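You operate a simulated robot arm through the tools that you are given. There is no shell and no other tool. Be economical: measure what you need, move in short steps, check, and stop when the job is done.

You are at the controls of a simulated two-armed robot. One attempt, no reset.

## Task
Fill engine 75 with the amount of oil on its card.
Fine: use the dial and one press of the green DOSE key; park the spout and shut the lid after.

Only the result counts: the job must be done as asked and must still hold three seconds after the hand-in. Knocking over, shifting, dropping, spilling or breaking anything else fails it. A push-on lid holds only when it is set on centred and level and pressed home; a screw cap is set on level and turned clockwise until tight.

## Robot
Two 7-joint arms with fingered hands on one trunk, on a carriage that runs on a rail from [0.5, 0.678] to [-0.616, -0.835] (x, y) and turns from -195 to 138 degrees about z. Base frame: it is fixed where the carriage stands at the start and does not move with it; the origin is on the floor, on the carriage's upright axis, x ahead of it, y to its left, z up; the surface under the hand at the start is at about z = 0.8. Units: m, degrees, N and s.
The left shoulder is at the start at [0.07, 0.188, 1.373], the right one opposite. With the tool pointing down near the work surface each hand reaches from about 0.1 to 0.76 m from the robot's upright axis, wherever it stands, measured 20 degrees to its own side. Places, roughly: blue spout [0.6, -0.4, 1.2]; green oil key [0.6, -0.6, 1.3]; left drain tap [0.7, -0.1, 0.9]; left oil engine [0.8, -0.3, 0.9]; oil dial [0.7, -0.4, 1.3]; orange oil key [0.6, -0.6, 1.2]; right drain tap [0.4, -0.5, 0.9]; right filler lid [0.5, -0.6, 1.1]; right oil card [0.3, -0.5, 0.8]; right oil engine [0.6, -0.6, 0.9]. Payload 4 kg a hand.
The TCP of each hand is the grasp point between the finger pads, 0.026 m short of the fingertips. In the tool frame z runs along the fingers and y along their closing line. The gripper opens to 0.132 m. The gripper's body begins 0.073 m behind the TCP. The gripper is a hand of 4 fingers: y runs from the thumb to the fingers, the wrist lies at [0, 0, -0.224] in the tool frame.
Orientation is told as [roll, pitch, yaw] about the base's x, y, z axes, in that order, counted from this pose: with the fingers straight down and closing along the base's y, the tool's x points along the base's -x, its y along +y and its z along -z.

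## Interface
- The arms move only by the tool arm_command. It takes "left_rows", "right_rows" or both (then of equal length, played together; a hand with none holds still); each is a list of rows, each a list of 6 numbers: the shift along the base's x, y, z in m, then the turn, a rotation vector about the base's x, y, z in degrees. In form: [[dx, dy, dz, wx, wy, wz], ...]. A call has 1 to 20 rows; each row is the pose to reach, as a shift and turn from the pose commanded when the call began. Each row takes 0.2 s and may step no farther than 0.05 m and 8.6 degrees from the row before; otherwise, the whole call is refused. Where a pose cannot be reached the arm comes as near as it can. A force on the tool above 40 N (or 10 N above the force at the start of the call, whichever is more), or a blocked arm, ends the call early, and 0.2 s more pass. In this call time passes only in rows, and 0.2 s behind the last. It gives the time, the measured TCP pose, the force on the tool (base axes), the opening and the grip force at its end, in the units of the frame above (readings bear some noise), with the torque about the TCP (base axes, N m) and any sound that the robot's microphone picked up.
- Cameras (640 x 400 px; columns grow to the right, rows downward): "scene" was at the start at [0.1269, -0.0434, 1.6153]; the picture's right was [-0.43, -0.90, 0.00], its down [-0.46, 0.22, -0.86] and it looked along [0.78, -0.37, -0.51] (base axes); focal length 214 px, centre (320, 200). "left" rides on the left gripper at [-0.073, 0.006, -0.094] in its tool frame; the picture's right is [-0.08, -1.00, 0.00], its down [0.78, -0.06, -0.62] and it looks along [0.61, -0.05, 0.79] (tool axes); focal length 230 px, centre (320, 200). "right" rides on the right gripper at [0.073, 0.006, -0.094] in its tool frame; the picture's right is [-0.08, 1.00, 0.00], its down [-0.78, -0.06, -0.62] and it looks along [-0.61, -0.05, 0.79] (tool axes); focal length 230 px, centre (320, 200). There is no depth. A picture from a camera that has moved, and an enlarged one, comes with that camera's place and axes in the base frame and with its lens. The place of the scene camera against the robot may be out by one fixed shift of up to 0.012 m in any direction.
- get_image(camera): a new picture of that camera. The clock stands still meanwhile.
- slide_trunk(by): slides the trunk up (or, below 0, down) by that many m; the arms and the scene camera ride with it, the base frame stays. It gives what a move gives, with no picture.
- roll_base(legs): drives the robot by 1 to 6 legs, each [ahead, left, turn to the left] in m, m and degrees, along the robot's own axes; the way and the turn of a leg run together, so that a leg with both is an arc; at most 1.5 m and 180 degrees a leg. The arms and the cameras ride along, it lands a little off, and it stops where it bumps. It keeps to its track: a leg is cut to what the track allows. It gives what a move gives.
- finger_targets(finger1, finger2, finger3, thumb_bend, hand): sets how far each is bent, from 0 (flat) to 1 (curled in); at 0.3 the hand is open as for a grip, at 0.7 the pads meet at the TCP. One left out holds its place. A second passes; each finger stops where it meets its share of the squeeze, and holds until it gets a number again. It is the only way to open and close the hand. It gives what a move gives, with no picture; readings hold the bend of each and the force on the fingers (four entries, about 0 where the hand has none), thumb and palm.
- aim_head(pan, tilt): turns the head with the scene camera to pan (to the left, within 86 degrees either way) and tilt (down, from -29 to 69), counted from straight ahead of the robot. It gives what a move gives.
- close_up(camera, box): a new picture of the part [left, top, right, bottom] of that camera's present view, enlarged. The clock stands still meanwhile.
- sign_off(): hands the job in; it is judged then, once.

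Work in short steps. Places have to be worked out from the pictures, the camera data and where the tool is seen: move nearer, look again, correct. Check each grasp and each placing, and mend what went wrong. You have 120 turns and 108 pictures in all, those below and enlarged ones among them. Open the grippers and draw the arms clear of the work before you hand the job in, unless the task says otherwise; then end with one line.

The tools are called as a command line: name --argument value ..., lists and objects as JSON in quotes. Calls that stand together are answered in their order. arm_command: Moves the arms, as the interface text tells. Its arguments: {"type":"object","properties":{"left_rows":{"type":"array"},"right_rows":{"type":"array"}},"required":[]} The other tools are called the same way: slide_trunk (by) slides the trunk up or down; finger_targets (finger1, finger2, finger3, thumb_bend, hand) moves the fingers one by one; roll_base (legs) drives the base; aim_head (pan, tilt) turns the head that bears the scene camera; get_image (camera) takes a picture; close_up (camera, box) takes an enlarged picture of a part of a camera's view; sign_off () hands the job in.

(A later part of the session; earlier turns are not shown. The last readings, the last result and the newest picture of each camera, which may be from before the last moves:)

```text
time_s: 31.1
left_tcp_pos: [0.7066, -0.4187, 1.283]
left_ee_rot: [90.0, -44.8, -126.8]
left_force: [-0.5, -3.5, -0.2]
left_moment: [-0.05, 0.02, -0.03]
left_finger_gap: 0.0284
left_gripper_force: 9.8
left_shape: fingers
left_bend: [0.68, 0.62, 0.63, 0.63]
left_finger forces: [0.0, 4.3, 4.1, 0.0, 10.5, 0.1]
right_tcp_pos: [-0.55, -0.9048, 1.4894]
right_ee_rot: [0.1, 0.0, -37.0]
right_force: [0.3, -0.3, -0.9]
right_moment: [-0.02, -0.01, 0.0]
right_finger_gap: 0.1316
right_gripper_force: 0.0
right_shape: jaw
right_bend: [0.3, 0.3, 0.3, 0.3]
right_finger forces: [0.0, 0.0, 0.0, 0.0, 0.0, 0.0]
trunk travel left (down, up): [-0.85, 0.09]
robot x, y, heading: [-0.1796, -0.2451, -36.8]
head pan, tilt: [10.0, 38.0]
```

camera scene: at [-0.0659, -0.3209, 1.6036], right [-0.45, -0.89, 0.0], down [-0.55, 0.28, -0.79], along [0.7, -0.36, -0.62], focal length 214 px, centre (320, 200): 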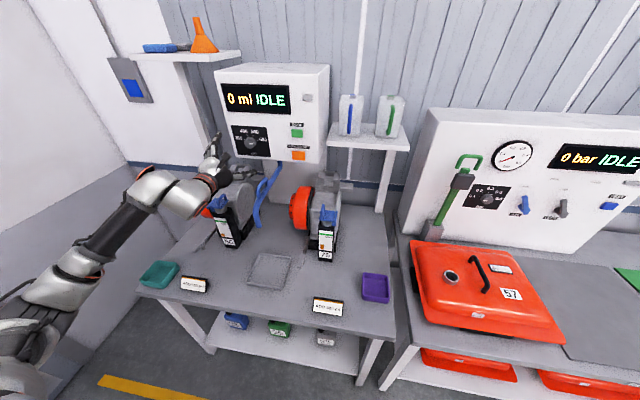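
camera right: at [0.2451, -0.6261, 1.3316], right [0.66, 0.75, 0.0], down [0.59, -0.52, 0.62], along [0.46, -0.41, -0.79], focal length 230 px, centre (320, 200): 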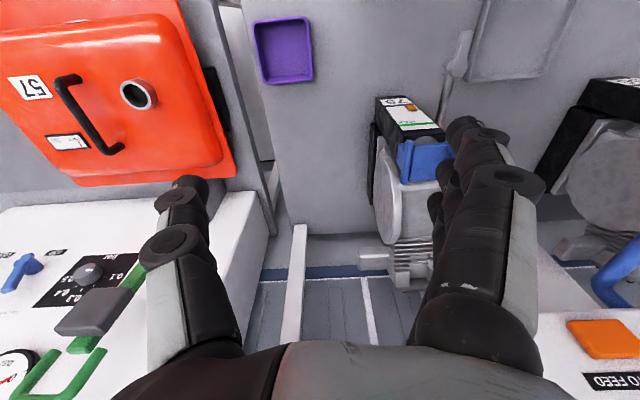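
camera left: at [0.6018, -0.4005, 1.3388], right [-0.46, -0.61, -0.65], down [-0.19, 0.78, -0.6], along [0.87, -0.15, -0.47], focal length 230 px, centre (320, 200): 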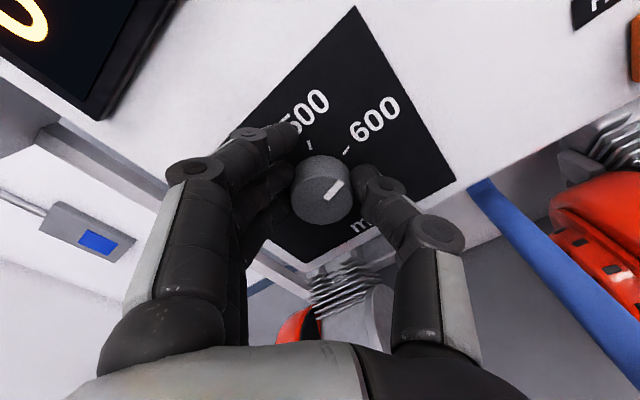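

Gripped at ~10 N. I roll 90° counter-clockwise.

arm_command --left_rows '[[0, 0, 0, -6.5, 4.9, 0], [0, 0, 0, -13.1, 9.8, 0], [0, 0, 0, -19.6, 14.7, 0], [0, 0, 0, -26.2, 19.6, 0], [0, 0, 0, -32.7, 24.5, 0], [0, 0, 0, -39.3, 29.5, 0], [0, 0, 0, -45.8, 34.4, 0], [0, 0, 0, -52.4, 39.3, 0], [0, 0, 0, -58.9, 44.2, 0], [0, 0, 0, -65.5, 49.1, 0], [0, 0, 0, -72, 54, 0]]'

get_image --camera "left"

```text
time_s: 33.5
left_tcp_pos: [0.7082, -0.4141, 1.2813]
left_ee_rot: [-90.1, -44.8, 53.3]
left_force: [5.0, 15.7, 2.3]
left_moment: [0.15, -0.01, 0.42]
left_finger_gap: 0.024
left_gripper_force: 11.5
left_shape: fingers
left_bend: [0.68, 0.59, 0.62, 0.66]
left_finger forces: [0.1, 11.9, 4.2, 0.1, 7.1, 0.0]
right_tcp_pos: [-0.5474, -0.9005, 1.4935]
right_ee_rot: [-0.2, -0.1, -36.9]
right_force: [-0.1, 0.4, -0.1]
right_moment: [0.02, 0.0, 0.03]
right_finger_gap: 0.1316
right_gripper_force: 0.0
right_shape: jaw
right_bend: [0.3, 0.3, 0.3, 0.3]
right_finger forces: [0.0, 0.0, 0.0, 0.1, 0.1, 0.0]
trunk travel left (down, up): [-0.85, 0.09]
robot x, y, heading: [-0.1782, -0.2477, -37.0]
head pan, tilt: [10.0, 38.0]
```

```text
77 pictures are left
camera left: at [0.6661, -0.3137, 1.3289], right [-0.39, -0.52, 0.76], down [-0.85, -0.11, -0.51], along [0.35, -0.85, -0.4], focal length 230 px, centre (320, 200)
```

left: 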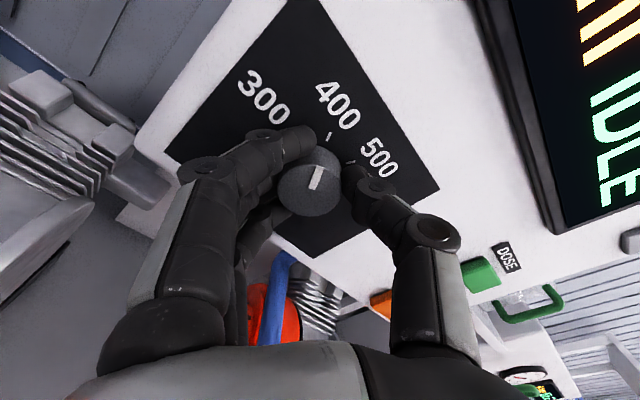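

The knob turned; I enlarge to see the pointer against the 400 tick.

close_up --camera "left" --box '[240, 90, 400, 240]'

```text
2.67 times, centred on (320, 165) of left
camera zoom: at [0.6661, -0.3137, 1.3289], right [-0.39, -0.52, 0.76], down [-0.85, -0.11, -0.51], along [0.35, -0.85, -0.4], focal length 614 px, centre (320, 293)
```

zoom: 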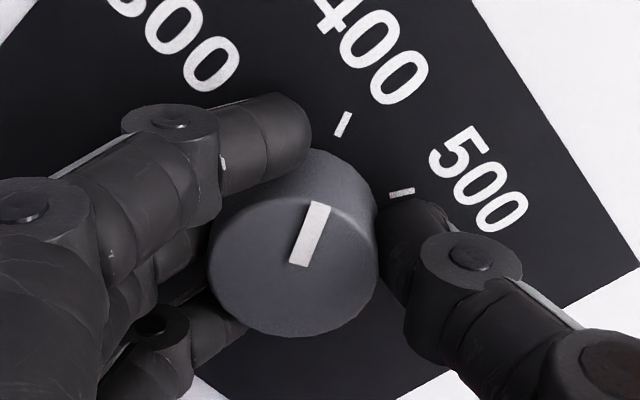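

The pointer is parallel to the 400 tick. I open the fingers and check that it stays.

finger_targets --hand "left" --finger1 0.3 --finger2 0.3 --finger3 0.3 --thumb_bend 0.3

arm_command --left_rows '[[-0.032, 0.024, 0, 0, 0, 0], [-0.064, 0.048, 0, 0, 0, 0], [-0.096, 0.072, 0, 6.4, -4.8, 0], [-0.128, 0.096, 0, 12.8, -9.6, 0], [-0.14, 0.105, 0, 19.2, -14.4, 0], [-0.14, 0.105, 0, 25.6, -19.2, 0], [-0.14, 0.105, 0, 32, -24, 0], [-0.14, 0.105, 0, 36, -27, 0]]'

get_image --camera "left"

```text
time_s: 34.5
left_tcp_pos: [0.7057, -0.4208, 1.2822]
left_ee_rot: [-90.1, -45.2, 53.1]
left_force: [-0.5, -0.2, -0.3]
left_moment: [0.01, 0.02, -0.01]
left_finger_gap: 0.1356
left_gripper_force: 0.0
left_shape: fingers
left_bend: [0.3, 0.3, 0.3, 0.3]
left_finger forces: [0.1, 0.1, 0.0, 0.0, 0.0, 0.0]
right_tcp_pos: [-0.5509, -0.9042, 1.4906]
right_ee_rot: [0.0, 0.0, -36.9]
right_force: [0.3, 0.4, -0.7]
right_moment: [-0.03, -0.01, -0.02]
right_finger_gap: 0.1318
right_gripper_force: 0.1
right_shape: jaw
right_bend: [0.3, 0.3, 0.3, 0.3]
right_finger forces: [0.0, 0.1, 0.0, 0.0, 0.0, 0.1]
trunk travel left (down, up): [-0.85, 0.09]
robot x, y, heading: [-0.1831, -0.2476, -36.7]
head pan, tilt: [10.0, 38.0]
```

```text
time_s: 36.3
left_tcp_pos: [0.5659, -0.3137, 1.2825]
left_ee_rot: [83.7, -89.9, -120.6]
left_force: [0.3, -0.2, -0.1]
left_moment: [-0.02, 0.0, 0.0]
left_finger_gap: 0.1355
left_gripper_force: 0.0
left_shape: fingers
left_bend: [0.3, 0.3, 0.3, 0.3]
left_finger forces: [0.1, 0.1, 0.0, 0.0, 0.0, 0.1]
right_tcp_pos: [-0.5494, -0.9047, 1.4912]
right_ee_rot: [0.0, 0.0, -36.9]
right_force: [-0.6, -0.4, 0.2]
right_moment: [0.0, -0.01, 0.02]
right_finger_gap: 0.1318
right_gripper_force: 0.0
right_shape: jaw
right_bend: [0.3, 0.3, 0.3, 0.3]
right_finger forces: [0.0, 0.1, 0.0, 0.0, 0.0, 0.0]
trunk travel left (down, up): [-0.85, 0.09]
robot x, y, heading: [-0.1792, -0.2475, -36.8]
head pan, tilt: [10.0, 38.0]
```

```text
75 pictures are left
camera left: at [0.495, -0.2535, 1.3559], right [-0.6, -0.8, 0.08], down [-0.53, 0.32, -0.78], along [0.6, -0.51, -0.62], focal length 230 px, centre (320, 200)
```

left: 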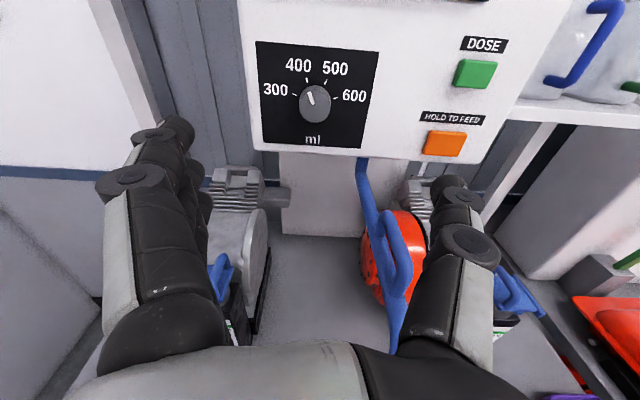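

Dial now reads 400. Next I retreat, pass in front of the spout, and line up with the lid of engine 75.

arm_command --left_rows '[[-0.035, 0.026, 0, 0, 0, 0], [-0.07, 0.052, 0, 0, 0, 0], [-0.104, 0.078, 0, 0, 0, 0], [-0.129, 0.045, 0, 0, 0, 0], [-0.154, 0.012, 0, 0, 0, 0], [-0.179, -0.021, 0, 0, 0, 0], [-0.204, -0.055, 0, 0, 0, 0], [-0.229, -0.088, -0.02, 0, 0, 0], [-0.254, -0.121, -0.04, 0, 0, 0], [-0.278, -0.154, -0.06, 0, 0, 0]]'

get_image --camera "left"

```text
time_s: 37.9
left_tcp_pos: [0.4001, -0.3631, 1.2699]
left_ee_rot: [94.6, -78.0, -131.0]
left_force: [-0.4, 0.5, -0.4]
left_moment: [0.03, -0.04, -0.01]
left_finger_gap: 0.1364
left_gripper_force: 0.1
left_shape: fingers
left_bend: [0.3, 0.3, 0.3, 0.3]
left_finger forces: [0.0, 0.0, 0.0, 0.0, 0.0, 0.0]
left hand out of reach, approached as far as the arm can: row 5, 6, 7, 8
right_tcp_pos: [-0.5491, -0.905, 1.4901]
right_ee_rot: [0.1, 0.0, -36.9]
right_force: [-0.5, 0.7, 0.3]
right_moment: [-0.03, -0.03, 0.0]
right_finger_gap: 0.1322
right_gripper_force: 0.0
right_shape: jaw
right_bend: [0.3, 0.3, 0.3, 0.3]
right_finger forces: [0.0, 0.0, 0.0, 0.1, 0.1, 0.1]
trunk travel left (down, up): [-0.85, 0.09]
robot x, y, heading: [-0.1828, -0.2484, -36.9]
head pan, tilt: [10.0, 38.0]
stopped in row 8 (left hand): the arm was blocked; the commanded pose is now the measured one
```

```text
74 pictures are left
camera left: at [0.3181, -0.3141, 1.3414], right [-0.59, -0.8, -0.13], down [-0.42, 0.44, -0.79], along [0.69, -0.41, -0.6], focal length 230 px, centre (320, 200)
```

left: 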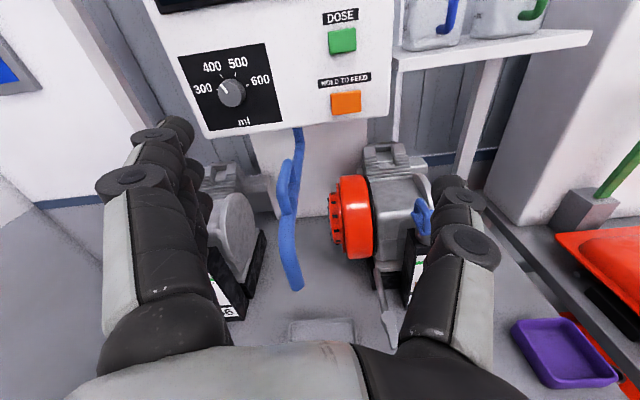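

The arm was too folded. The hand is already in front of the spout, so I let the carriage carry it 0.15 m further right instead.

roll_base --legs '[[0, -0.16, 0]]'

get_image --camera "left"

```text
time_s: 39.3
left_tcp_pos: [0.3113, -0.4858, 1.2691]
left_ee_rot: [94.6, -78.2, -130.9]
left_force: [0.0, 0.5, 0.4]
left_moment: [0.0, 0.01, -0.05]
left_finger_gap: 0.1362
left_gripper_force: 0.0
left_shape: fingers
left_bend: [0.3, 0.3, 0.3, 0.3]
left_finger forces: [0.1, 0.0, 0.0, 0.0, 0.0, 0.0]
right_tcp_pos: [-0.64, -1.026, 1.4928]
right_ee_rot: [-0.3, 0.0, -37.0]
right_force: [0.8, -0.3, 0.2]
right_moment: [0.0, 0.0, 0.02]
right_finger_gap: 0.1316
right_gripper_force: 0.0
right_shape: jaw
right_bend: [0.3, 0.3, 0.3, 0.3]
right_finger forces: [0.1, 0.0, 0.1, 0.0, 0.1, 0.0]
trunk travel left (down, up): [-0.85, 0.09]
robot x, y, heading: [-0.2751, -0.3706, -36.9]
head pan, tilt: [10.0, 38.0]
```

```text
73 pictures are left
camera left: at [0.2282, -0.4366, 1.3403], right [-0.59, -0.8, -0.13], down [-0.43, 0.44, -0.79], along [0.69, -0.41, -0.6], focal length 230 px, centre (320, 200)
```

left: 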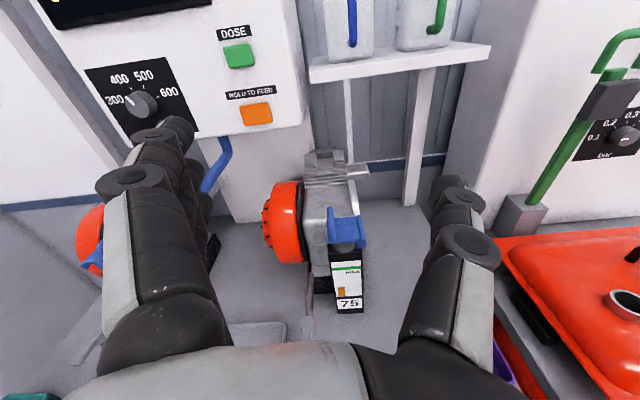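

Hand is at n≈0.54, u≈-0.20 in front of the lid. I correct the 12° roll, lower to z≈1.17 and look.

arm_command --left_rows '[[0, 0, -0.04, -4.8, 3.6, 0], [0, 0, -0.08, -9.6, 7.2, 0], [0, 0, -0.1, -9.6, 7.2, 0]]'

get_image --camera "left"

close_up --camera "left" --box '[280, 160, 400, 260]'

```text
time_s: 40.1
left_tcp_pos: [0.3088, -0.4893, 1.1698]
left_ee_rot: [-174.9, -89.2, 138.5]
left_force: [-0.6, -0.7, -0.5]
left_moment: [-0.02, 0.02, 0.01]
left_finger_gap: 0.136
left_gripper_force: 0.0
left_shape: fingers
left_bend: [0.3, 0.3, 0.3, 0.3]
left_finger forces: [0.0, 0.1, 0.0, 0.1, 0.1, 0.0]
right_tcp_pos: [-0.6442, -1.0302, 1.4901]
right_ee_rot: [0.0, 0.0, -36.9]
right_force: [-0.5, 0.4, 0.2]
right_moment: [-0.01, -0.02, -0.02]
right_finger_gap: 0.132
right_gripper_force: 0.1
right_shape: jaw
right_bend: [0.3, 0.3, 0.3, 0.3]
right_finger forces: [0.1, 0.0, 0.0, 0.0, 0.0, 0.0]
trunk travel left (down, up): [-0.85, 0.09]
robot x, y, heading: [-0.2733, -0.3724, -36.9]
head pan, tilt: [10.0, 38.0]
```

```text
72 pictures are left
camera left: at [0.2357, -0.4282, 1.2412], right [-0.59, -0.8, 0.08], down [-0.52, 0.31, -0.79], along [0.61, -0.51, -0.6], focal length 230 px, centre (320, 200)
```

left: 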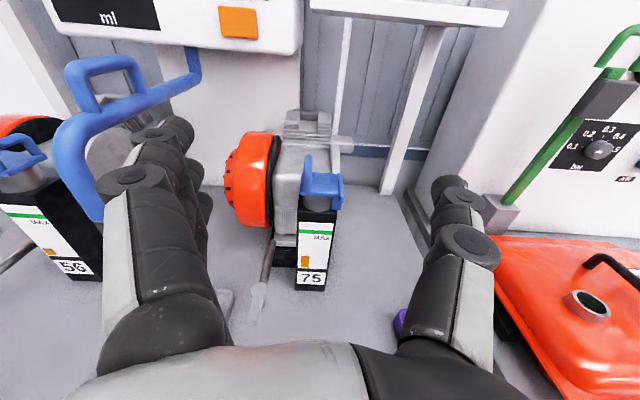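

```text
4.00 times, centred on (340, 210) of left
camera zoom: at [0.2357, -0.4282, 1.2412], right [-0.59, -0.8, 0.08], down [-0.52, 0.31, -0.79], along [0.61, -0.51, -0.6], focal length 920 px, centre (240, 160)
```

zoom: 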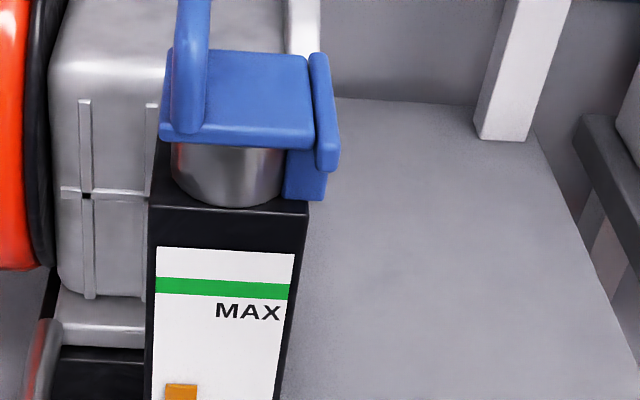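

The loop's front leg is at n≈0.709, u≈-0.196, plate z≈1.058, loop top≈1.095; hinge bar at right. I approach to n≈0.63 at loop height and check.

arm_command --left_rows '[[0.03, -0.012, -0.03, 0, 0, 0], [0.054, -0.03, -0.06, 0, 0, 0], [0.078, -0.046, -0.085, 0, 0, 0]]'

get_image --camera "left"

close_up --camera "scene" --box '[220, 130, 380, 270]'

```text
time_s: 40.9
left_tcp_pos: [0.3867, -0.5352, 1.0852]
left_ee_rot: [-177.3, -89.1, 141.0]
left_force: [-0.4, 0.2, -0.3]
left_moment: [0.01, -0.06, -0.03]
left_finger_gap: 0.1366
left_gripper_force: 0.1
left_shape: fingers
left_bend: [0.3, 0.3, 0.3, 0.3]
left_finger forces: [0.0, 0.0, 0.0, 0.1, 0.0, 0.0]
right_tcp_pos: [-0.6428, -1.0291, 1.4896]
right_ee_rot: [0.1, 0.0, -36.9]
right_force: [-1.1, 0.0, 0.0]
right_moment: [0.0, 0.0, -0.01]
right_finger_gap: 0.1319
right_gripper_force: 0.1
right_shape: jaw
right_bend: [0.3, 0.3, 0.3, 0.3]
right_finger forces: [0.0, 0.1, 0.1, 0.1, 0.2, 0.0]
trunk travel left (down, up): [-0.85, 0.09]
robot x, y, heading: [-0.2756, -0.3697, -37.0]
head pan, tilt: [10.0, 38.0]
```

```text
70 pictures are left
camera left: at [0.3153, -0.4753, 1.1578], right [-0.59, -0.8, 0.08], down [-0.52, 0.31, -0.79], along [0.61, -0.51, -0.6], focal length 230 px, centre (320, 200)
```

left: 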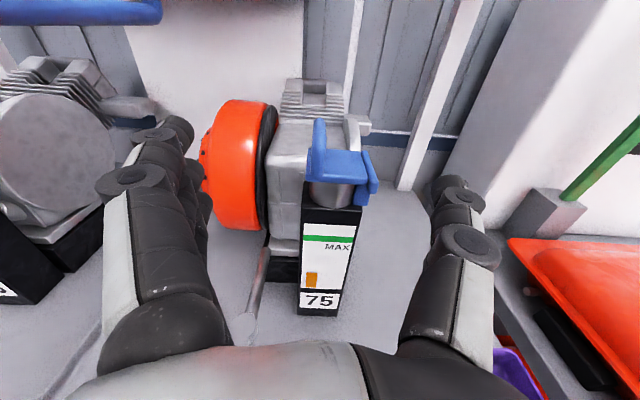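

```text
2.86 times, centred on (300, 200) of scene
camera zoom: at [-0.1603, -0.4443, 1.6039], right [-0.45, -0.89, 0.0], down [-0.55, 0.28, -0.79], along [0.7, -0.36, -0.62], focal length 613 px, centre (377, 200)
```

zoom: 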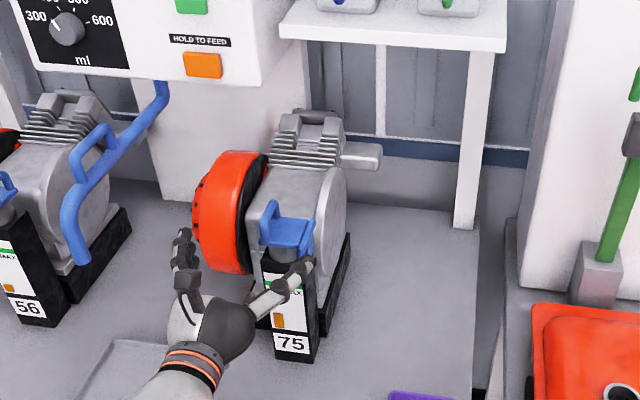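

Aligned with the loop. I advance 8.5 cm so the pads straddle it.

arm_command --left_rows '[[0.023, -0.017, 0, 0, 0, 0], [0.046, -0.034, 0, 0, 0, 0], [0.068, -0.051, -0.001, 0, 0, 0]]'

get_image --camera "left"

close_up --camera "scene" --box '[250, 170, 350, 250]'

```text
time_s: 41.7
left_tcp_pos: [0.4562, -0.5867, 1.0847]
left_ee_rot: [-175.2, -89.2, 138.9]
left_force: [-0.3, -0.7, -0.2]
left_moment: [0.01, -0.02, 0.02]
left_finger_gap: 0.1365
left_gripper_force: 0.1
left_shape: fingers
left_bend: [0.3, 0.3, 0.3, 0.3]
left_finger forces: [0.0, 0.0, 0.0, 0.0, 0.1, 0.0]
right_tcp_pos: [-0.6411, -1.0294, 1.4898]
right_ee_rot: [-0.1, -0.1, -36.9]
right_force: [-0.3, 0.0, -0.5]
right_moment: [0.01, 0.03, -0.02]
right_finger_gap: 0.1319
right_gripper_force: 0.0
right_shape: jaw
right_bend: [0.3, 0.3, 0.3, 0.3]
right_finger forces: [0.0, 0.0, 0.0, 0.0, 0.0, 0.0]
trunk travel left (down, up): [-0.85, 0.09]
robot x, y, heading: [-0.2741, -0.3722, -37.0]
head pan, tilt: [10.0, 38.0]
```

```text
68 pictures are left
camera left: at [0.3828, -0.5261, 1.1569], right [-0.59, -0.8, 0.08], down [-0.52, 0.31, -0.79], along [0.61, -0.51, -0.6], focal length 230 px, centre (320, 200)
```

left: 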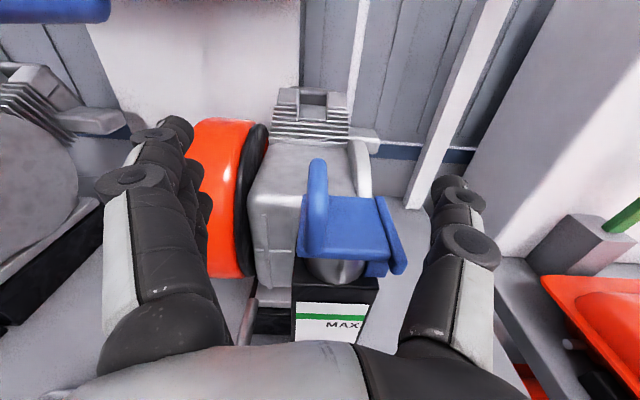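

```text
5.00 times, centred on (300, 210) of scene
camera zoom: at [-0.1603, -0.444, 1.6038], right [-0.45, -0.89, 0.0], down [-0.55, 0.28, -0.79], along [0.7, -0.36, -0.62], focal length 1072 px, centre (420, 150)
```

zoom: 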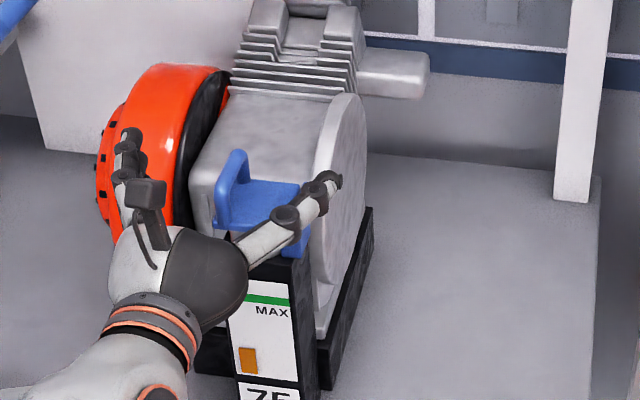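

The loop sits right at the TCP. I go 1 cm deeper and close thumb, finger2 and finger3.

arm_command --left_rows '[[0.008, -0.006, 0, 0, 0, 0]]'

finger_targets --hand "left" --finger2 0.72 --finger3 0.72 --thumb_bend 0.72

get_image --camera "left"

close_up --camera "scene" --box '[250, 170, 350, 250]'

```text
time_s: 42.1
left_tcp_pos: [0.4627, -0.5925, 1.0836]
left_ee_rot: [-175.6, -89.2, 139.2]
left_force: [-0.3, 0.9, 0.4]
left_moment: [-0.04, 0.03, 0.01]
left_finger_gap: 0.136
left_gripper_force: 0.1
left_shape: fingers
left_bend: [0.3, 0.3, 0.3, 0.3]
left_finger forces: [0.0, 0.1, 0.0, 0.0, 0.1, 0.0]
right_tcp_pos: [-0.642, -1.0293, 1.49]
right_ee_rot: [0.0, 0.0, -37.0]
right_force: [-0.7, 0.7, 0.3]
right_moment: [-0.01, -0.02, 0.03]
right_finger_gap: 0.1317
right_gripper_force: 0.1
right_shape: jaw
right_bend: [0.3, 0.3, 0.3, 0.3]
right_finger forces: [0.1, 0.1, 0.1, 0.0, 0.1, 0.1]
trunk travel left (down, up): [-0.85, 0.09]
robot x, y, heading: [-0.2713, -0.3757, -37.0]
head pan, tilt: [10.0, 38.0]
```

```text
time_s: 43.1
left_tcp_pos: [0.4627, -0.593, 1.0859]
left_ee_rot: [-176.9, -89.1, 140.4]
left_force: [1.7, -1.3, 2.6]
left_moment: [0.02, -0.07, 0.02]
left_finger_gap: 0.074
left_gripper_force: 5.5
left_shape: fingers
left_bend: [0.3, 0.69, 0.72, 0.69]
left_finger forces: [0.0, 4.6, 1.3, 0.0, 4.8, 0.0]
right_tcp_pos: [-0.6417, -1.0289, 1.4907]
right_ee_rot: [0.0, 0.0, -36.8]
right_force: [0.3, 0.4, -0.6]
right_moment: [0.01, 0.0, 0.01]
right_finger_gap: 0.132
right_gripper_force: 0.1
right_shape: jaw
right_bend: [0.3, 0.3, 0.3, 0.3]
right_finger forces: [0.0, 0.1, 0.0, 0.0, 0.0, 0.0]
trunk travel left (down, up): [-0.85, 0.09]
robot x, y, heading: [-0.2746, -0.3727, -37.1]
head pan, tilt: [10.0, 38.0]
```

```text
66 pictures are left
camera left: at [0.3897, -0.5313, 1.1568], right [-0.59, -0.8, 0.08], down [-0.52, 0.31, -0.79], along [0.61, -0.51, -0.6], focal length 230 px, centre (320, 200)
```

left: 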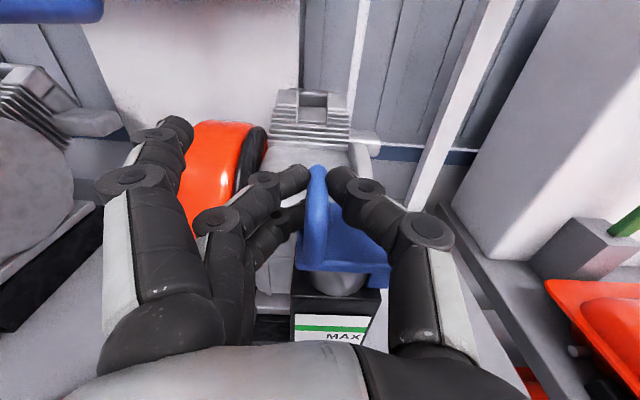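

```text
5.00 times, centred on (300, 210) of scene
camera zoom: at [-0.1606, -0.444, 1.6039], right [-0.45, -0.89, 0.0], down [-0.55, 0.28, -0.79], along [0.7, -0.36, -0.62], focal length 1072 px, centre (420, 150)
```

zoom: 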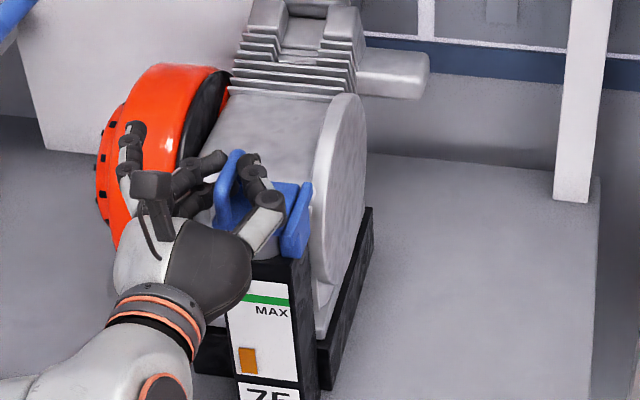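

The loop is held between thumb and fingers 2–3. I swing it up about the hinge (u≈-0.244, z≈1.058), first 50°.

arm_command --left_rows '[[-0.0026, -0.0035, 0.0067, 6.66, -5.0, 0], [-0.0059, -0.0078, 0.0126, 13.33, -10.0, 0], [-0.0095, -0.0127, 0.0178, 20, -15, 0], [-0.0136, -0.0182, 0.0219, 26.66, -20, 0], [-0.0181, -0.0241, 0.0251, 33.3, -25, 0], [-0.0227, -0.0302, 0.0271, 40, -30, 0]]'

close_up --camera "scene" --box '[250, 170, 350, 250]'

```text
time_s: 44.5
left_tcp_pos: [0.4389, -0.6238, 1.1099]
left_ee_rot: [91.1, -39.9, -127.8]
left_force: [2.3, -3.0, -4.5]
left_moment: [0.02, 0.08, 0.05]
left_finger_gap: 0.075
left_gripper_force: 3.8
left_shape: fingers
left_bend: [0.3, 0.7, 0.72, 0.69]
left_finger forces: [0.0, 2.5, 0.1, 0.1, 5.6, 0.0]
right_tcp_pos: [-0.6414, -1.0303, 1.4892]
right_ee_rot: [0.0, -0.1, -36.9]
right_force: [0.9, 0.0, -0.5]
right_moment: [0.0, -0.01, -0.01]
right_finger_gap: 0.1318
right_gripper_force: 0.0
right_shape: jaw
right_bend: [0.3, 0.3, 0.3, 0.3]
right_finger forces: [0.0, 0.0, 0.0, 0.0, 0.1, 0.0]
trunk travel left (down, up): [-0.85, 0.09]
robot x, y, heading: [-0.274, -0.369, -37.0]
head pan, tilt: [10.0, 38.0]
```

```text
5.00 times, centred on (300, 210) of scene
camera zoom: at [-0.1597, -0.445, 1.6037], right [-0.45, -0.89, 0.0], down [-0.55, 0.28, -0.79], along [0.7, -0.36, -0.62], focal length 1072 px, centre (420, 150)
```

zoom: 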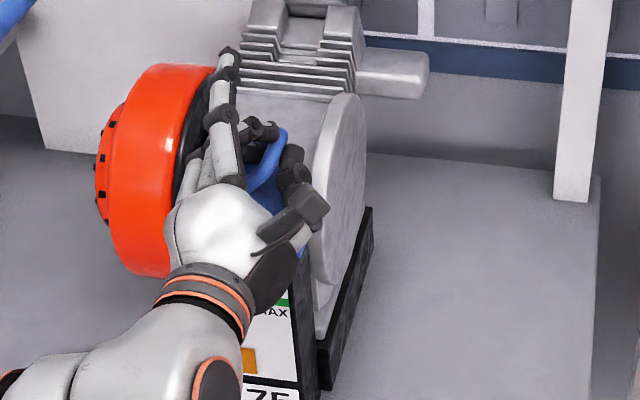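

Lid follows with low forces. I continue to about 108°.

arm_command --left_rows '[[-0.0048, -0.0064, 0.0009, 6.66, -5.0, 0], [-0.0096, -0.0128, 0.0007, 13.33, -10.0, 0], [-0.0143, -0.0191, -0.0007, 20, -15, 0], [-0.0189, -0.0251, -0.0033, 26.66, -20, 0], [-0.0232, -0.0309, -0.0069, 33.3, -25, 0], [-0.0271, -0.0361, -0.0115, 40, -30, 0], [-0.0306, -0.0407, -0.017, 46.66, -35, 0]]'

close_up --camera "scene" --box '[250, 170, 350, 250]'

get_image --camera "left"

```text
time_s: 45.7
left_tcp_pos: [0.461, -0.6052, 1.1063]
left_ee_rot: [90.3, -5.0, -132.8]
left_force: [-7.4, -4.3, 1.8]
left_moment: [-0.09, 0.27, 0.14]
left_finger_gap: 0.0702
left_gripper_force: 4.5
left_shape: fingers
left_bend: [0.3, 0.72, 0.72, 0.71]
left_finger forces: [0.1, 0.1, 0.0, 0.0, 9.0, 0.0]
left hand out of reach, approached as far as the arm can: row 2, 3, 4, 5
right_tcp_pos: [-0.6456, -1.0295, 1.4889]
right_ee_rot: [0.0, 0.0, -37.2]
right_force: [0.6, 0.6, 0.1]
right_moment: [0.01, 0.01, 0.01]
right_finger_gap: 0.1319
right_gripper_force: 0.0
right_shape: jaw
right_bend: [0.3, 0.3, 0.3, 0.3]
right_finger forces: [0.0, 0.0, 0.0, 0.0, 0.1, 0.1]
trunk travel left (down, up): [-0.85, 0.09]
robot x, y, heading: [-0.2758, -0.3718, -37.2]
head pan, tilt: [10.0, 38.0]
stopped in row 5 (left hand): the force on the tool passed its limit at 48 N (the readings are from after the stop); the commanded pose is now the measured one
```

```text
5.00 times, centred on (300, 210) of scene
camera zoom: at [-0.1636, -0.4467, 1.604], right [-0.46, -0.89, 0.0], down [-0.55, 0.28, -0.79], along [0.7, -0.36, -0.62], focal length 1072 px, centre (420, 150)
```

zoom: 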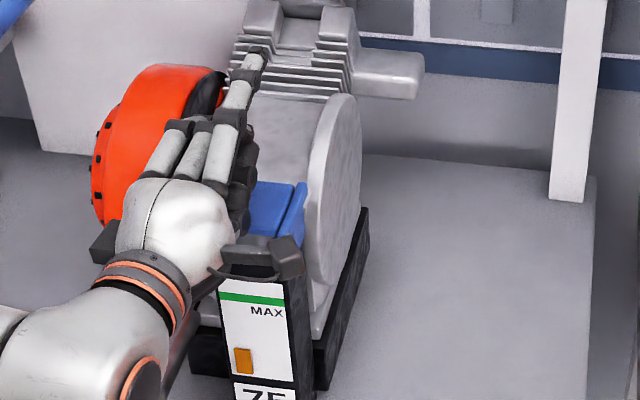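

```text
62 pictures are left
camera left: at [0.3414, -0.5946, 1.118], right [-0.11, -0.12, -0.99], down [0.08, 0.99, -0.13], along [0.99, -0.09, -0.1], focal length 230 px, centre (320, 200)
```

left: 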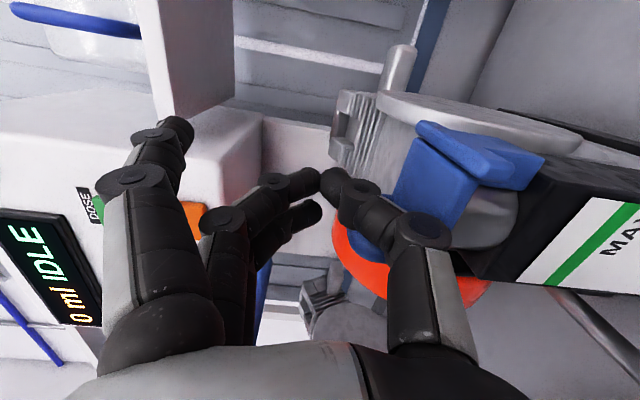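

The wrist roll hit its limit near +60° and the loop slipped out. I look closely at where thumb and loop are before opening.

close_up --camera "left" --box '[270, 90, 560, 290]'

close_up --camera "scene" --box '[275, 180, 325, 220]'

```text
2.00 times, centred on (415, 190) of left
camera zoom: at [0.3414, -0.5946, 1.118], right [-0.11, -0.12, -0.99], down [0.08, 0.99, -0.13], along [0.99, -0.09, -0.1], focal length 460 px, centre (130, 220)
```

zoom: 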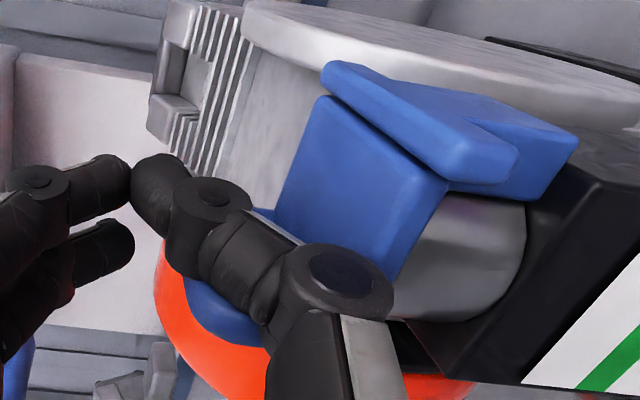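

```text
10.00 times, centred on (300, 200) of scene
camera zoom: at [-0.1636, -0.4467, 1.604], right [-0.46, -0.89, 0.0], down [-0.55, 0.28, -0.79], along [0.7, -0.36, -0.62], focal length 2145 px, centre (520, 200)
```

zoom: 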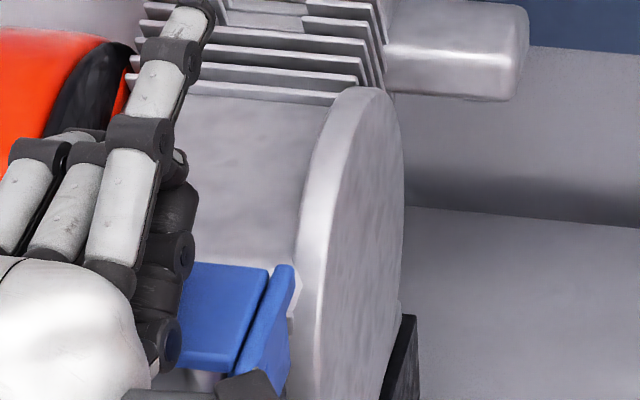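

The thumb lies on top of/beside the loop with the lid shut. I raise the hand gently and watch the force.

arm_command --left_rows '[[0, 0, 0.02, 0, 0, 0], [0, 0, 0.04, 0, 0, 0]]'

get_image --camera "left"

close_up --camera "scene" --box '[250, 160, 350, 240]'

```text
time_s: 46.3
left_tcp_pos: [0.4648, -0.5989, 1.1479]
left_ee_rot: [90.3, -5.0, -132.3]
left_force: [1.3, 0.9, -0.4]
left_moment: [-0.04, -0.02, -0.01]
left_finger_gap: 0.0707
left_gripper_force: 0.0
left_shape: fingers
left_bend: [0.3, 0.72, 0.72, 0.71]
left_finger forces: [0.0, 0.1, 0.0, 0.0, 0.0, 0.1]
right_tcp_pos: [-0.6428, -1.0268, 1.4924]
right_ee_rot: [-0.2, -0.1, -37.0]
right_force: [-0.2, -0.1, -0.6]
right_moment: [-0.01, 0.02, -0.03]
right_finger_gap: 0.1322
right_gripper_force: 0.0
right_shape: jaw
right_bend: [0.3, 0.3, 0.3, 0.3]
right_finger forces: [0.1, 0.0, 0.0, 0.0, 0.1, 0.1]
trunk travel left (down, up): [-0.85, 0.09]
robot x, y, heading: [-0.2715, -0.3688, -37.1]
head pan, tilt: [10.0, 38.0]
```

```text
59 pictures are left
camera left: at [0.3461, -0.5887, 1.1588], right [-0.11, -0.12, -0.99], down [0.07, 0.99, -0.13], along [0.99, -0.08, -0.1], focal length 230 px, centre (320, 200)
```

left: 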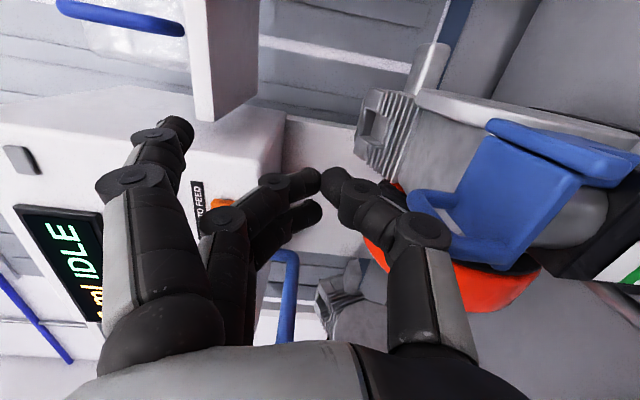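

```text
5.00 times, centred on (300, 200) of scene
camera zoom: at [-0.1606, -0.4415, 1.6041], right [-0.45, -0.89, 0.0], down [-0.55, 0.28, -0.79], along [0.7, -0.36, -0.62], focal length 1072 px, centre (420, 200)
```

zoom: 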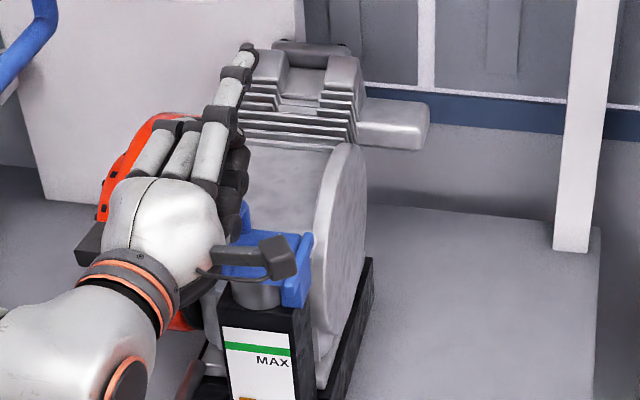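

The lid is intact and shut. I retreat, straighten the hand, then will roll to -40° so the lift has enough wrist range.

arm_command --left_rows '[[-0.024, 0.018, 0.01, 0, 0, 2.7], [-0.048, 0.036, 0.02, 0, 0, 5.4], [-0.072, 0.054, 0.02, 0, 0, 5.4]]'

finger_targets --hand "left" --finger1 0.3 --finger2 0.3 --finger3 0.3 --thumb_bend 0.3

arm_command --left_rows '[[0, 0, 0, -6.24, 4.68, 0], [0, 0, 0, -12.5, 9.4, 0], [0, 0, 0, -18.7, 14, 0], [0, 0, 0, -25, 18.7, 0], [0, 0, 0, -31.2, 23.4, 0], [0, 0, 0, -37.4, 28.1, 0], [0, 0, 0, -43.7, 32.8, 0], [0, 0, 0, -49.9, 37.4, 0], [0, 0, 0, -56.2, 42.1, 0], [0, 0, 0, -62.4, 46.8, 0], [0, 0, 0, -68.6, 51.5, 0], [0, 0, 0, -74.9, 56.2, 0], [0, 0, 0, -81.1, 60.8, 0], [0, 0, 0, -87.4, 65.5, 0], [0, 0, 0, -93.6, 70.2, 0], [0, 0, 0, -100, 75, 0]]'

get_image --camera "left"

```text
time_s: 47.1
left_tcp_pos: [0.4094, -0.5209, 1.1711]
left_ee_rot: [90.1, -5.6, -128.6]
left_force: [-0.3, -0.4, -0.4]
left_moment: [0.0, -0.04, 0.01]
left_finger_gap: 0.071
left_gripper_force: 0.0
left_shape: fingers
left_bend: [0.3, 0.72, 0.72, 0.71]
left_finger forces: [0.0, 0.0, 0.1, 0.0, 0.1, 0.1]
left hand out of reach, approached as far as the arm can: row 1, 2, 3
right_tcp_pos: [-0.6433, -1.0277, 1.4909]
right_ee_rot: [-0.1, 0.0, -37.1]
right_force: [-1.0, 0.4, -0.6]
right_moment: [-0.01, -0.02, -0.03]
right_finger_gap: 0.1318
right_gripper_force: 0.0
right_shape: jaw
right_bend: [0.3, 0.3, 0.3, 0.3]
right_finger forces: [0.1, 0.0, 0.1, 0.0, 0.1, 0.0]
trunk travel left (down, up): [-0.85, 0.09]
robot x, y, heading: [-0.2752, -0.3699, -37.2]
head pan, tilt: [10.0, 38.0]
```

```text
time_s: 48.1
left_tcp_pos: [0.4081, -0.5211, 1.1692]
left_ee_rot: [90.1, -5.7, -128.7]
left_force: [-0.2, -0.1, -0.2]
left_moment: [0.0, -0.03, -0.02]
left_finger_gap: 0.1359
left_gripper_force: 0.0
left_shape: fingers
left_bend: [0.3, 0.3, 0.3, 0.3]
left_finger forces: [0.1, 0.0, 0.0, 0.0, 0.0, 0.0]
right_tcp_pos: [-0.6434, -1.0275, 1.4914]
right_ee_rot: [-0.1, 0.0, -37.0]
right_force: [0.5, 0.6, -0.5]
right_moment: [-0.02, -0.02, -0.01]
right_finger_gap: 0.1315
right_gripper_force: 0.1
right_shape: jaw
right_bend: [0.3, 0.3, 0.3, 0.3]
right_finger forces: [0.0, 0.1, 0.1, 0.0, 0.0, 0.0]
trunk travel left (down, up): [-0.85, 0.09]
robot x, y, heading: [-0.2705, -0.3703, -37.2]
head pan, tilt: [10.0, 38.0]
```

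```text
time_s: 51.5
left_tcp_pos: [0.4064, -0.5217, 1.1681]
left_ee_rot: [-90.4, -49.8, 53.7]
left_force: [0.0, 0.5, 0.2]
left_moment: [0.02, 0.01, 0.0]
left_finger_gap: 0.1359
left_gripper_force: 0.1
left_shape: fingers
left_bend: [0.3, 0.3, 0.3, 0.3]
left_finger forces: [0.0, 0.0, 0.1, 0.1, 0.0, 0.1]
right_tcp_pos: [-0.6437, -1.0282, 1.4902]
right_ee_rot: [-0.2, -0.1, -37.0]
right_force: [-0.7, -0.5, -0.4]
right_moment: [0.0, 0.01, -0.01]
right_finger_gap: 0.132
right_gripper_force: 0.1
right_shape: jaw
right_bend: [0.3, 0.3, 0.3, 0.3]
right_finger forces: [0.0, 0.1, 0.1, 0.0, 0.0, 0.1]
trunk travel left (down, up): [-0.85, 0.09]
robot x, y, heading: [-0.2726, -0.3695, -37.2]
head pan, tilt: [10.0, 38.0]
```

```text
57 pictures are left
camera left: at [0.3622, -0.4241, 1.2208], right [-0.43, -0.57, 0.7], down [-0.82, -0.08, -0.56], along [0.38, -0.82, -0.44], focal length 230 px, centre (320, 200)
```

left: 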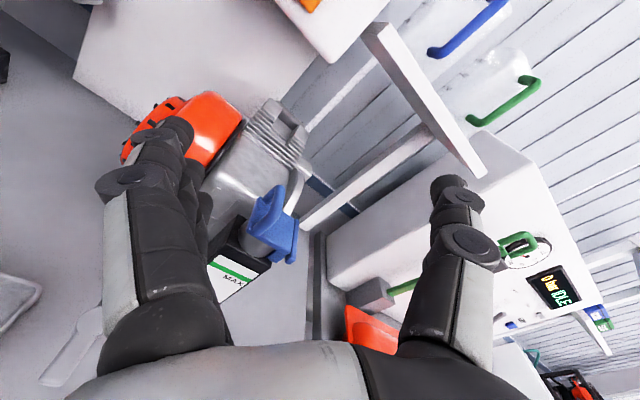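

Roll -40° achieved. I enlarge the loop from here for an accurate fix.

close_up --camera "left" --box '[200, 160, 320, 280]'

```text
3.33 times, centred on (260, 220) of left
camera zoom: at [0.3622, -0.4241, 1.2208], right [-0.43, -0.57, 0.7], down [-0.82, -0.08, -0.56], along [0.38, -0.82, -0.44], focal length 767 px, centre (520, 133)
```

zoom: 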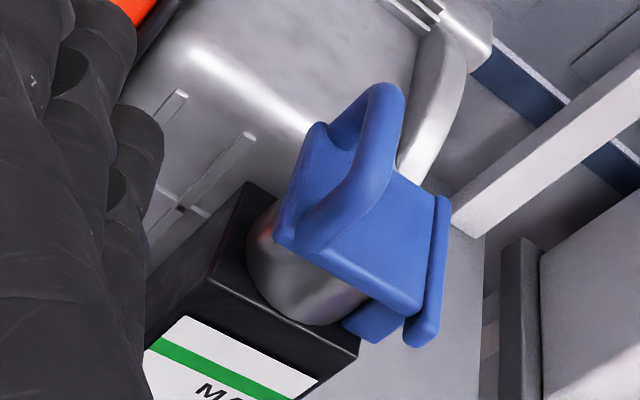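

Loop bar: u≈-0.193, z≈1.082, n 0.71–0.755. I lower, then advance to n≈0.73.

arm_command --left_rows '[[-0.006, -0.008, -0.043, 0, 0, 0], [-0.012, -0.016, -0.085, 0, 0, 0], [0.013, -0.035, -0.085, 0, 0, 0], [0.038, -0.053, -0.085, 0, 0, 0], [0.0615, -0.071, -0.085, 0, 0, 0]]'

get_image --camera "left"

```text
time_s: 52.7
left_tcp_pos: [0.4701, -0.5907, 1.0823]
left_ee_rot: [-90.3, -50.0, 53.7]
left_force: [0.0, -0.6, -0.4]
left_moment: [0.03, 0.01, -0.03]
left_finger_gap: 0.136
left_gripper_force: 0.1
left_shape: fingers
left_bend: [0.3, 0.3, 0.3, 0.3]
left_finger forces: [0.0, 0.0, 0.0, 0.0, 0.1, 0.0]
right_tcp_pos: [-0.6421, -1.0289, 1.4896]
right_ee_rot: [-0.1, 0.0, -37.0]
right_force: [-0.3, 0.3, 0.4]
right_moment: [0.03, 0.04, 0.0]
right_finger_gap: 0.1322
right_gripper_force: 0.0
right_shape: jaw
right_bend: [0.3, 0.3, 0.3, 0.3]
right_finger forces: [0.0, 0.1, 0.1, 0.0, 0.0, 0.1]
trunk travel left (down, up): [-0.85, 0.09]
robot x, y, heading: [-0.2761, -0.3722, -36.9]
head pan, tilt: [10.0, 38.0]
```

```text
55 pictures are left
camera left: at [0.424, -0.495, 1.1347], right [-0.43, -0.57, 0.7], down [-0.82, -0.08, -0.56], along [0.38, -0.82, -0.44], focal length 230 px, centre (320, 200)
```

left: 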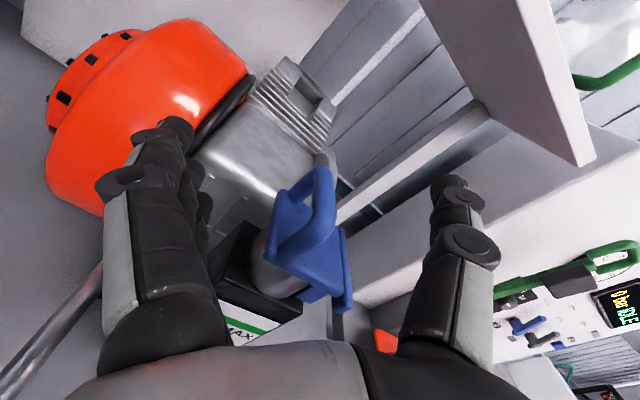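

The bar runs through the TCP. I close thumb and finger2 firmly.

finger_targets --hand "left" --finger2 0.76 --thumb_bend 0.76

get_image --camera "left"

```text
time_s: 53.7
left_tcp_pos: [0.4677, -0.5928, 1.0844]
left_ee_rot: [-90.4, -50.0, 53.8]
left_force: [4.2, -5.6, 4.9]
left_moment: [-0.07, -0.05, -0.01]
left_finger_gap: 0.0748
left_gripper_force: 8.4
left_shape: fingers
left_bend: [0.3, 0.71, 0.3, 0.69]
left_finger forces: [0.1, 5.9, 0.1, 0.1, 11.3, 0.0]
right_tcp_pos: [-0.6449, -1.0308, 1.4906]
right_ee_rot: [-0.1, 0.0, -37.0]
right_force: [0.7, 0.3, 0.4]
right_moment: [0.02, 0.0, -0.04]
right_finger_gap: 0.132
right_gripper_force: 0.1
right_shape: jaw
right_bend: [0.3, 0.3, 0.3, 0.3]
right_finger forces: [0.0, 0.0, 0.0, 0.1, 0.0, 0.1]
trunk travel left (down, up): [-0.85, 0.09]
robot x, y, heading: [-0.2721, -0.3691, -37.1]
head pan, tilt: [10.0, 38.0]
```

```text
54 pictures are left
camera left: at [0.4229, -0.4958, 1.136], right [-0.43, -0.57, 0.7], down [-0.82, -0.08, -0.56], along [0.38, -0.82, -0.44], focal length 230 px, centre (320, 200)
```

left: 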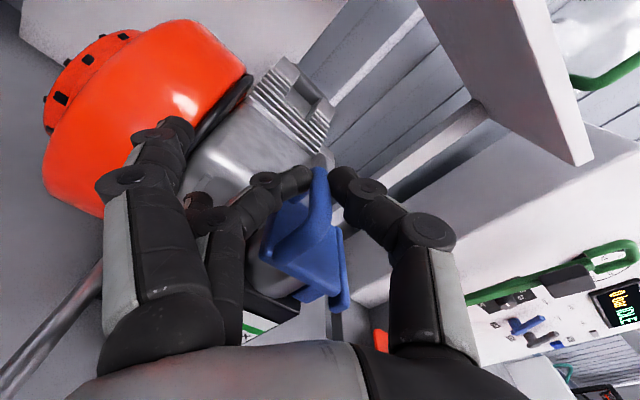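

Gripped at ~8 N. I swing the lid 95° open along the hinge arc.

arm_command --left_rows '[[-0.0024, -0.0032, 0.0065, 6.3, -4.75, 0], [-0.0053, -0.0071, 0.0124, 12.65, -9.5, 0], [-0.0088, -0.0117, 0.0175, 19, -14.25, 0], [-0.0126, -0.0168, 0.0219, 25.3, -19, 0], [-0.0167, -0.0222, 0.0253, 31.7, -23.8, 0], [-0.0211, -0.0281, 0.0277, 38, -28.5, 0], [-0.0256, -0.0341, 0.0291, 44.3, -33.25, 0], [-0.0301, -0.0401, 0.0295, 50.65, -38, 0], [-0.0348, -0.0463, 0.0288, 57, -42.75, 0], [-0.0393, -0.0523, 0.027, 63.3, -47.5, 0], [-0.0435, -0.058, 0.0243, 69.7, -52.3, 0], [-0.0476, -0.0633, 0.0205, 76, -57, 0]]'

get_image --camera "left"

close_up --camera "scene" --box '[250, 160, 350, 240]'

```text
time_s: 56.3
left_tcp_pos: [0.4197, -0.6564, 1.1049]
left_ee_rot: [90.3, -34.8, -127.5]
left_force: [-0.7, -2.6, 10.0]
left_moment: [-0.04, -0.18, -0.07]
left_finger_gap: 0.0649
left_gripper_force: 6.1
left_shape: fingers
left_bend: [0.3, 0.71, 0.3, 0.75]
left_finger forces: [0.1, 10.1, 0.0, 0.0, 2.0, 0.1]
right_tcp_pos: [-0.646, -1.0289, 1.4902]
right_ee_rot: [-0.1, -0.1, -37.1]
right_force: [0.6, -0.4, 0.9]
right_moment: [0.0, 0.06, 0.01]
right_finger_gap: 0.132
right_gripper_force: 0.0
right_shape: jaw
right_bend: [0.3, 0.3, 0.3, 0.3]
right_finger forces: [0.1, 0.1, 0.0, 0.1, 0.1, 0.0]
trunk travel left (down, up): [-0.85, 0.09]
robot x, y, heading: [-0.2754, -0.3711, -37.0]
head pan, tilt: [10.0, 38.0]
```

```text
53 pictures are left
camera left: at [0.3103, -0.6446, 1.151], right [-0.38, -0.51, -0.77], down [-0.12, 0.86, -0.5], along [0.92, -0.1, -0.38], focal length 230 px, centre (320, 200)
```

left: 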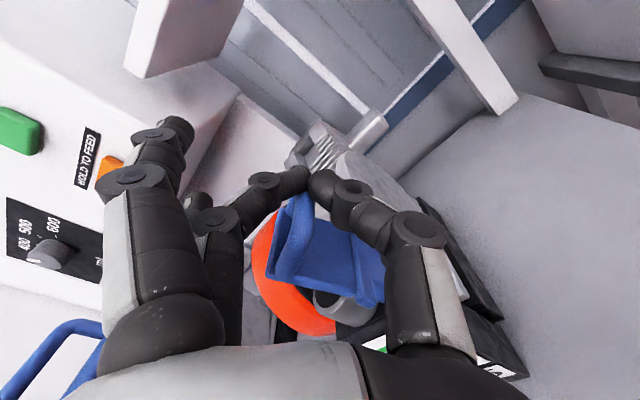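

```text
5.00 times, centred on (300, 200) of scene
camera zoom: at [-0.1631, -0.4449, 1.6041], right [-0.46, -0.89, 0.0], down [-0.55, 0.28, -0.79], along [0.7, -0.36, -0.61], focal length 1072 px, centre (420, 200)
```

zoom: 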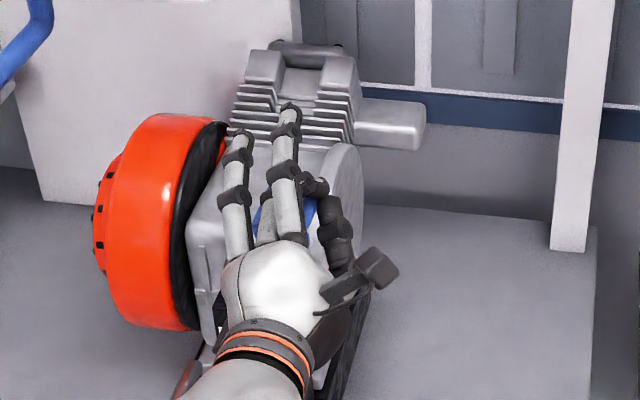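

The lid moved with the hand; I enlarge to judge its angle.

close_up --camera "left" --box '[240, 160, 440, 340]'

```text
2.22 times, centred on (340, 250) of left
camera zoom: at [0.3103, -0.6446, 1.151], right [-0.38, -0.51, -0.77], down [-0.12, 0.86, -0.5], along [0.92, -0.1, -0.38], focal length 511 px, centre (276, 89)
```

zoom: 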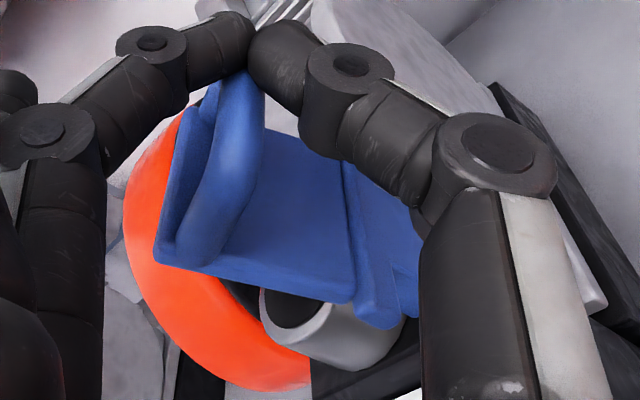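

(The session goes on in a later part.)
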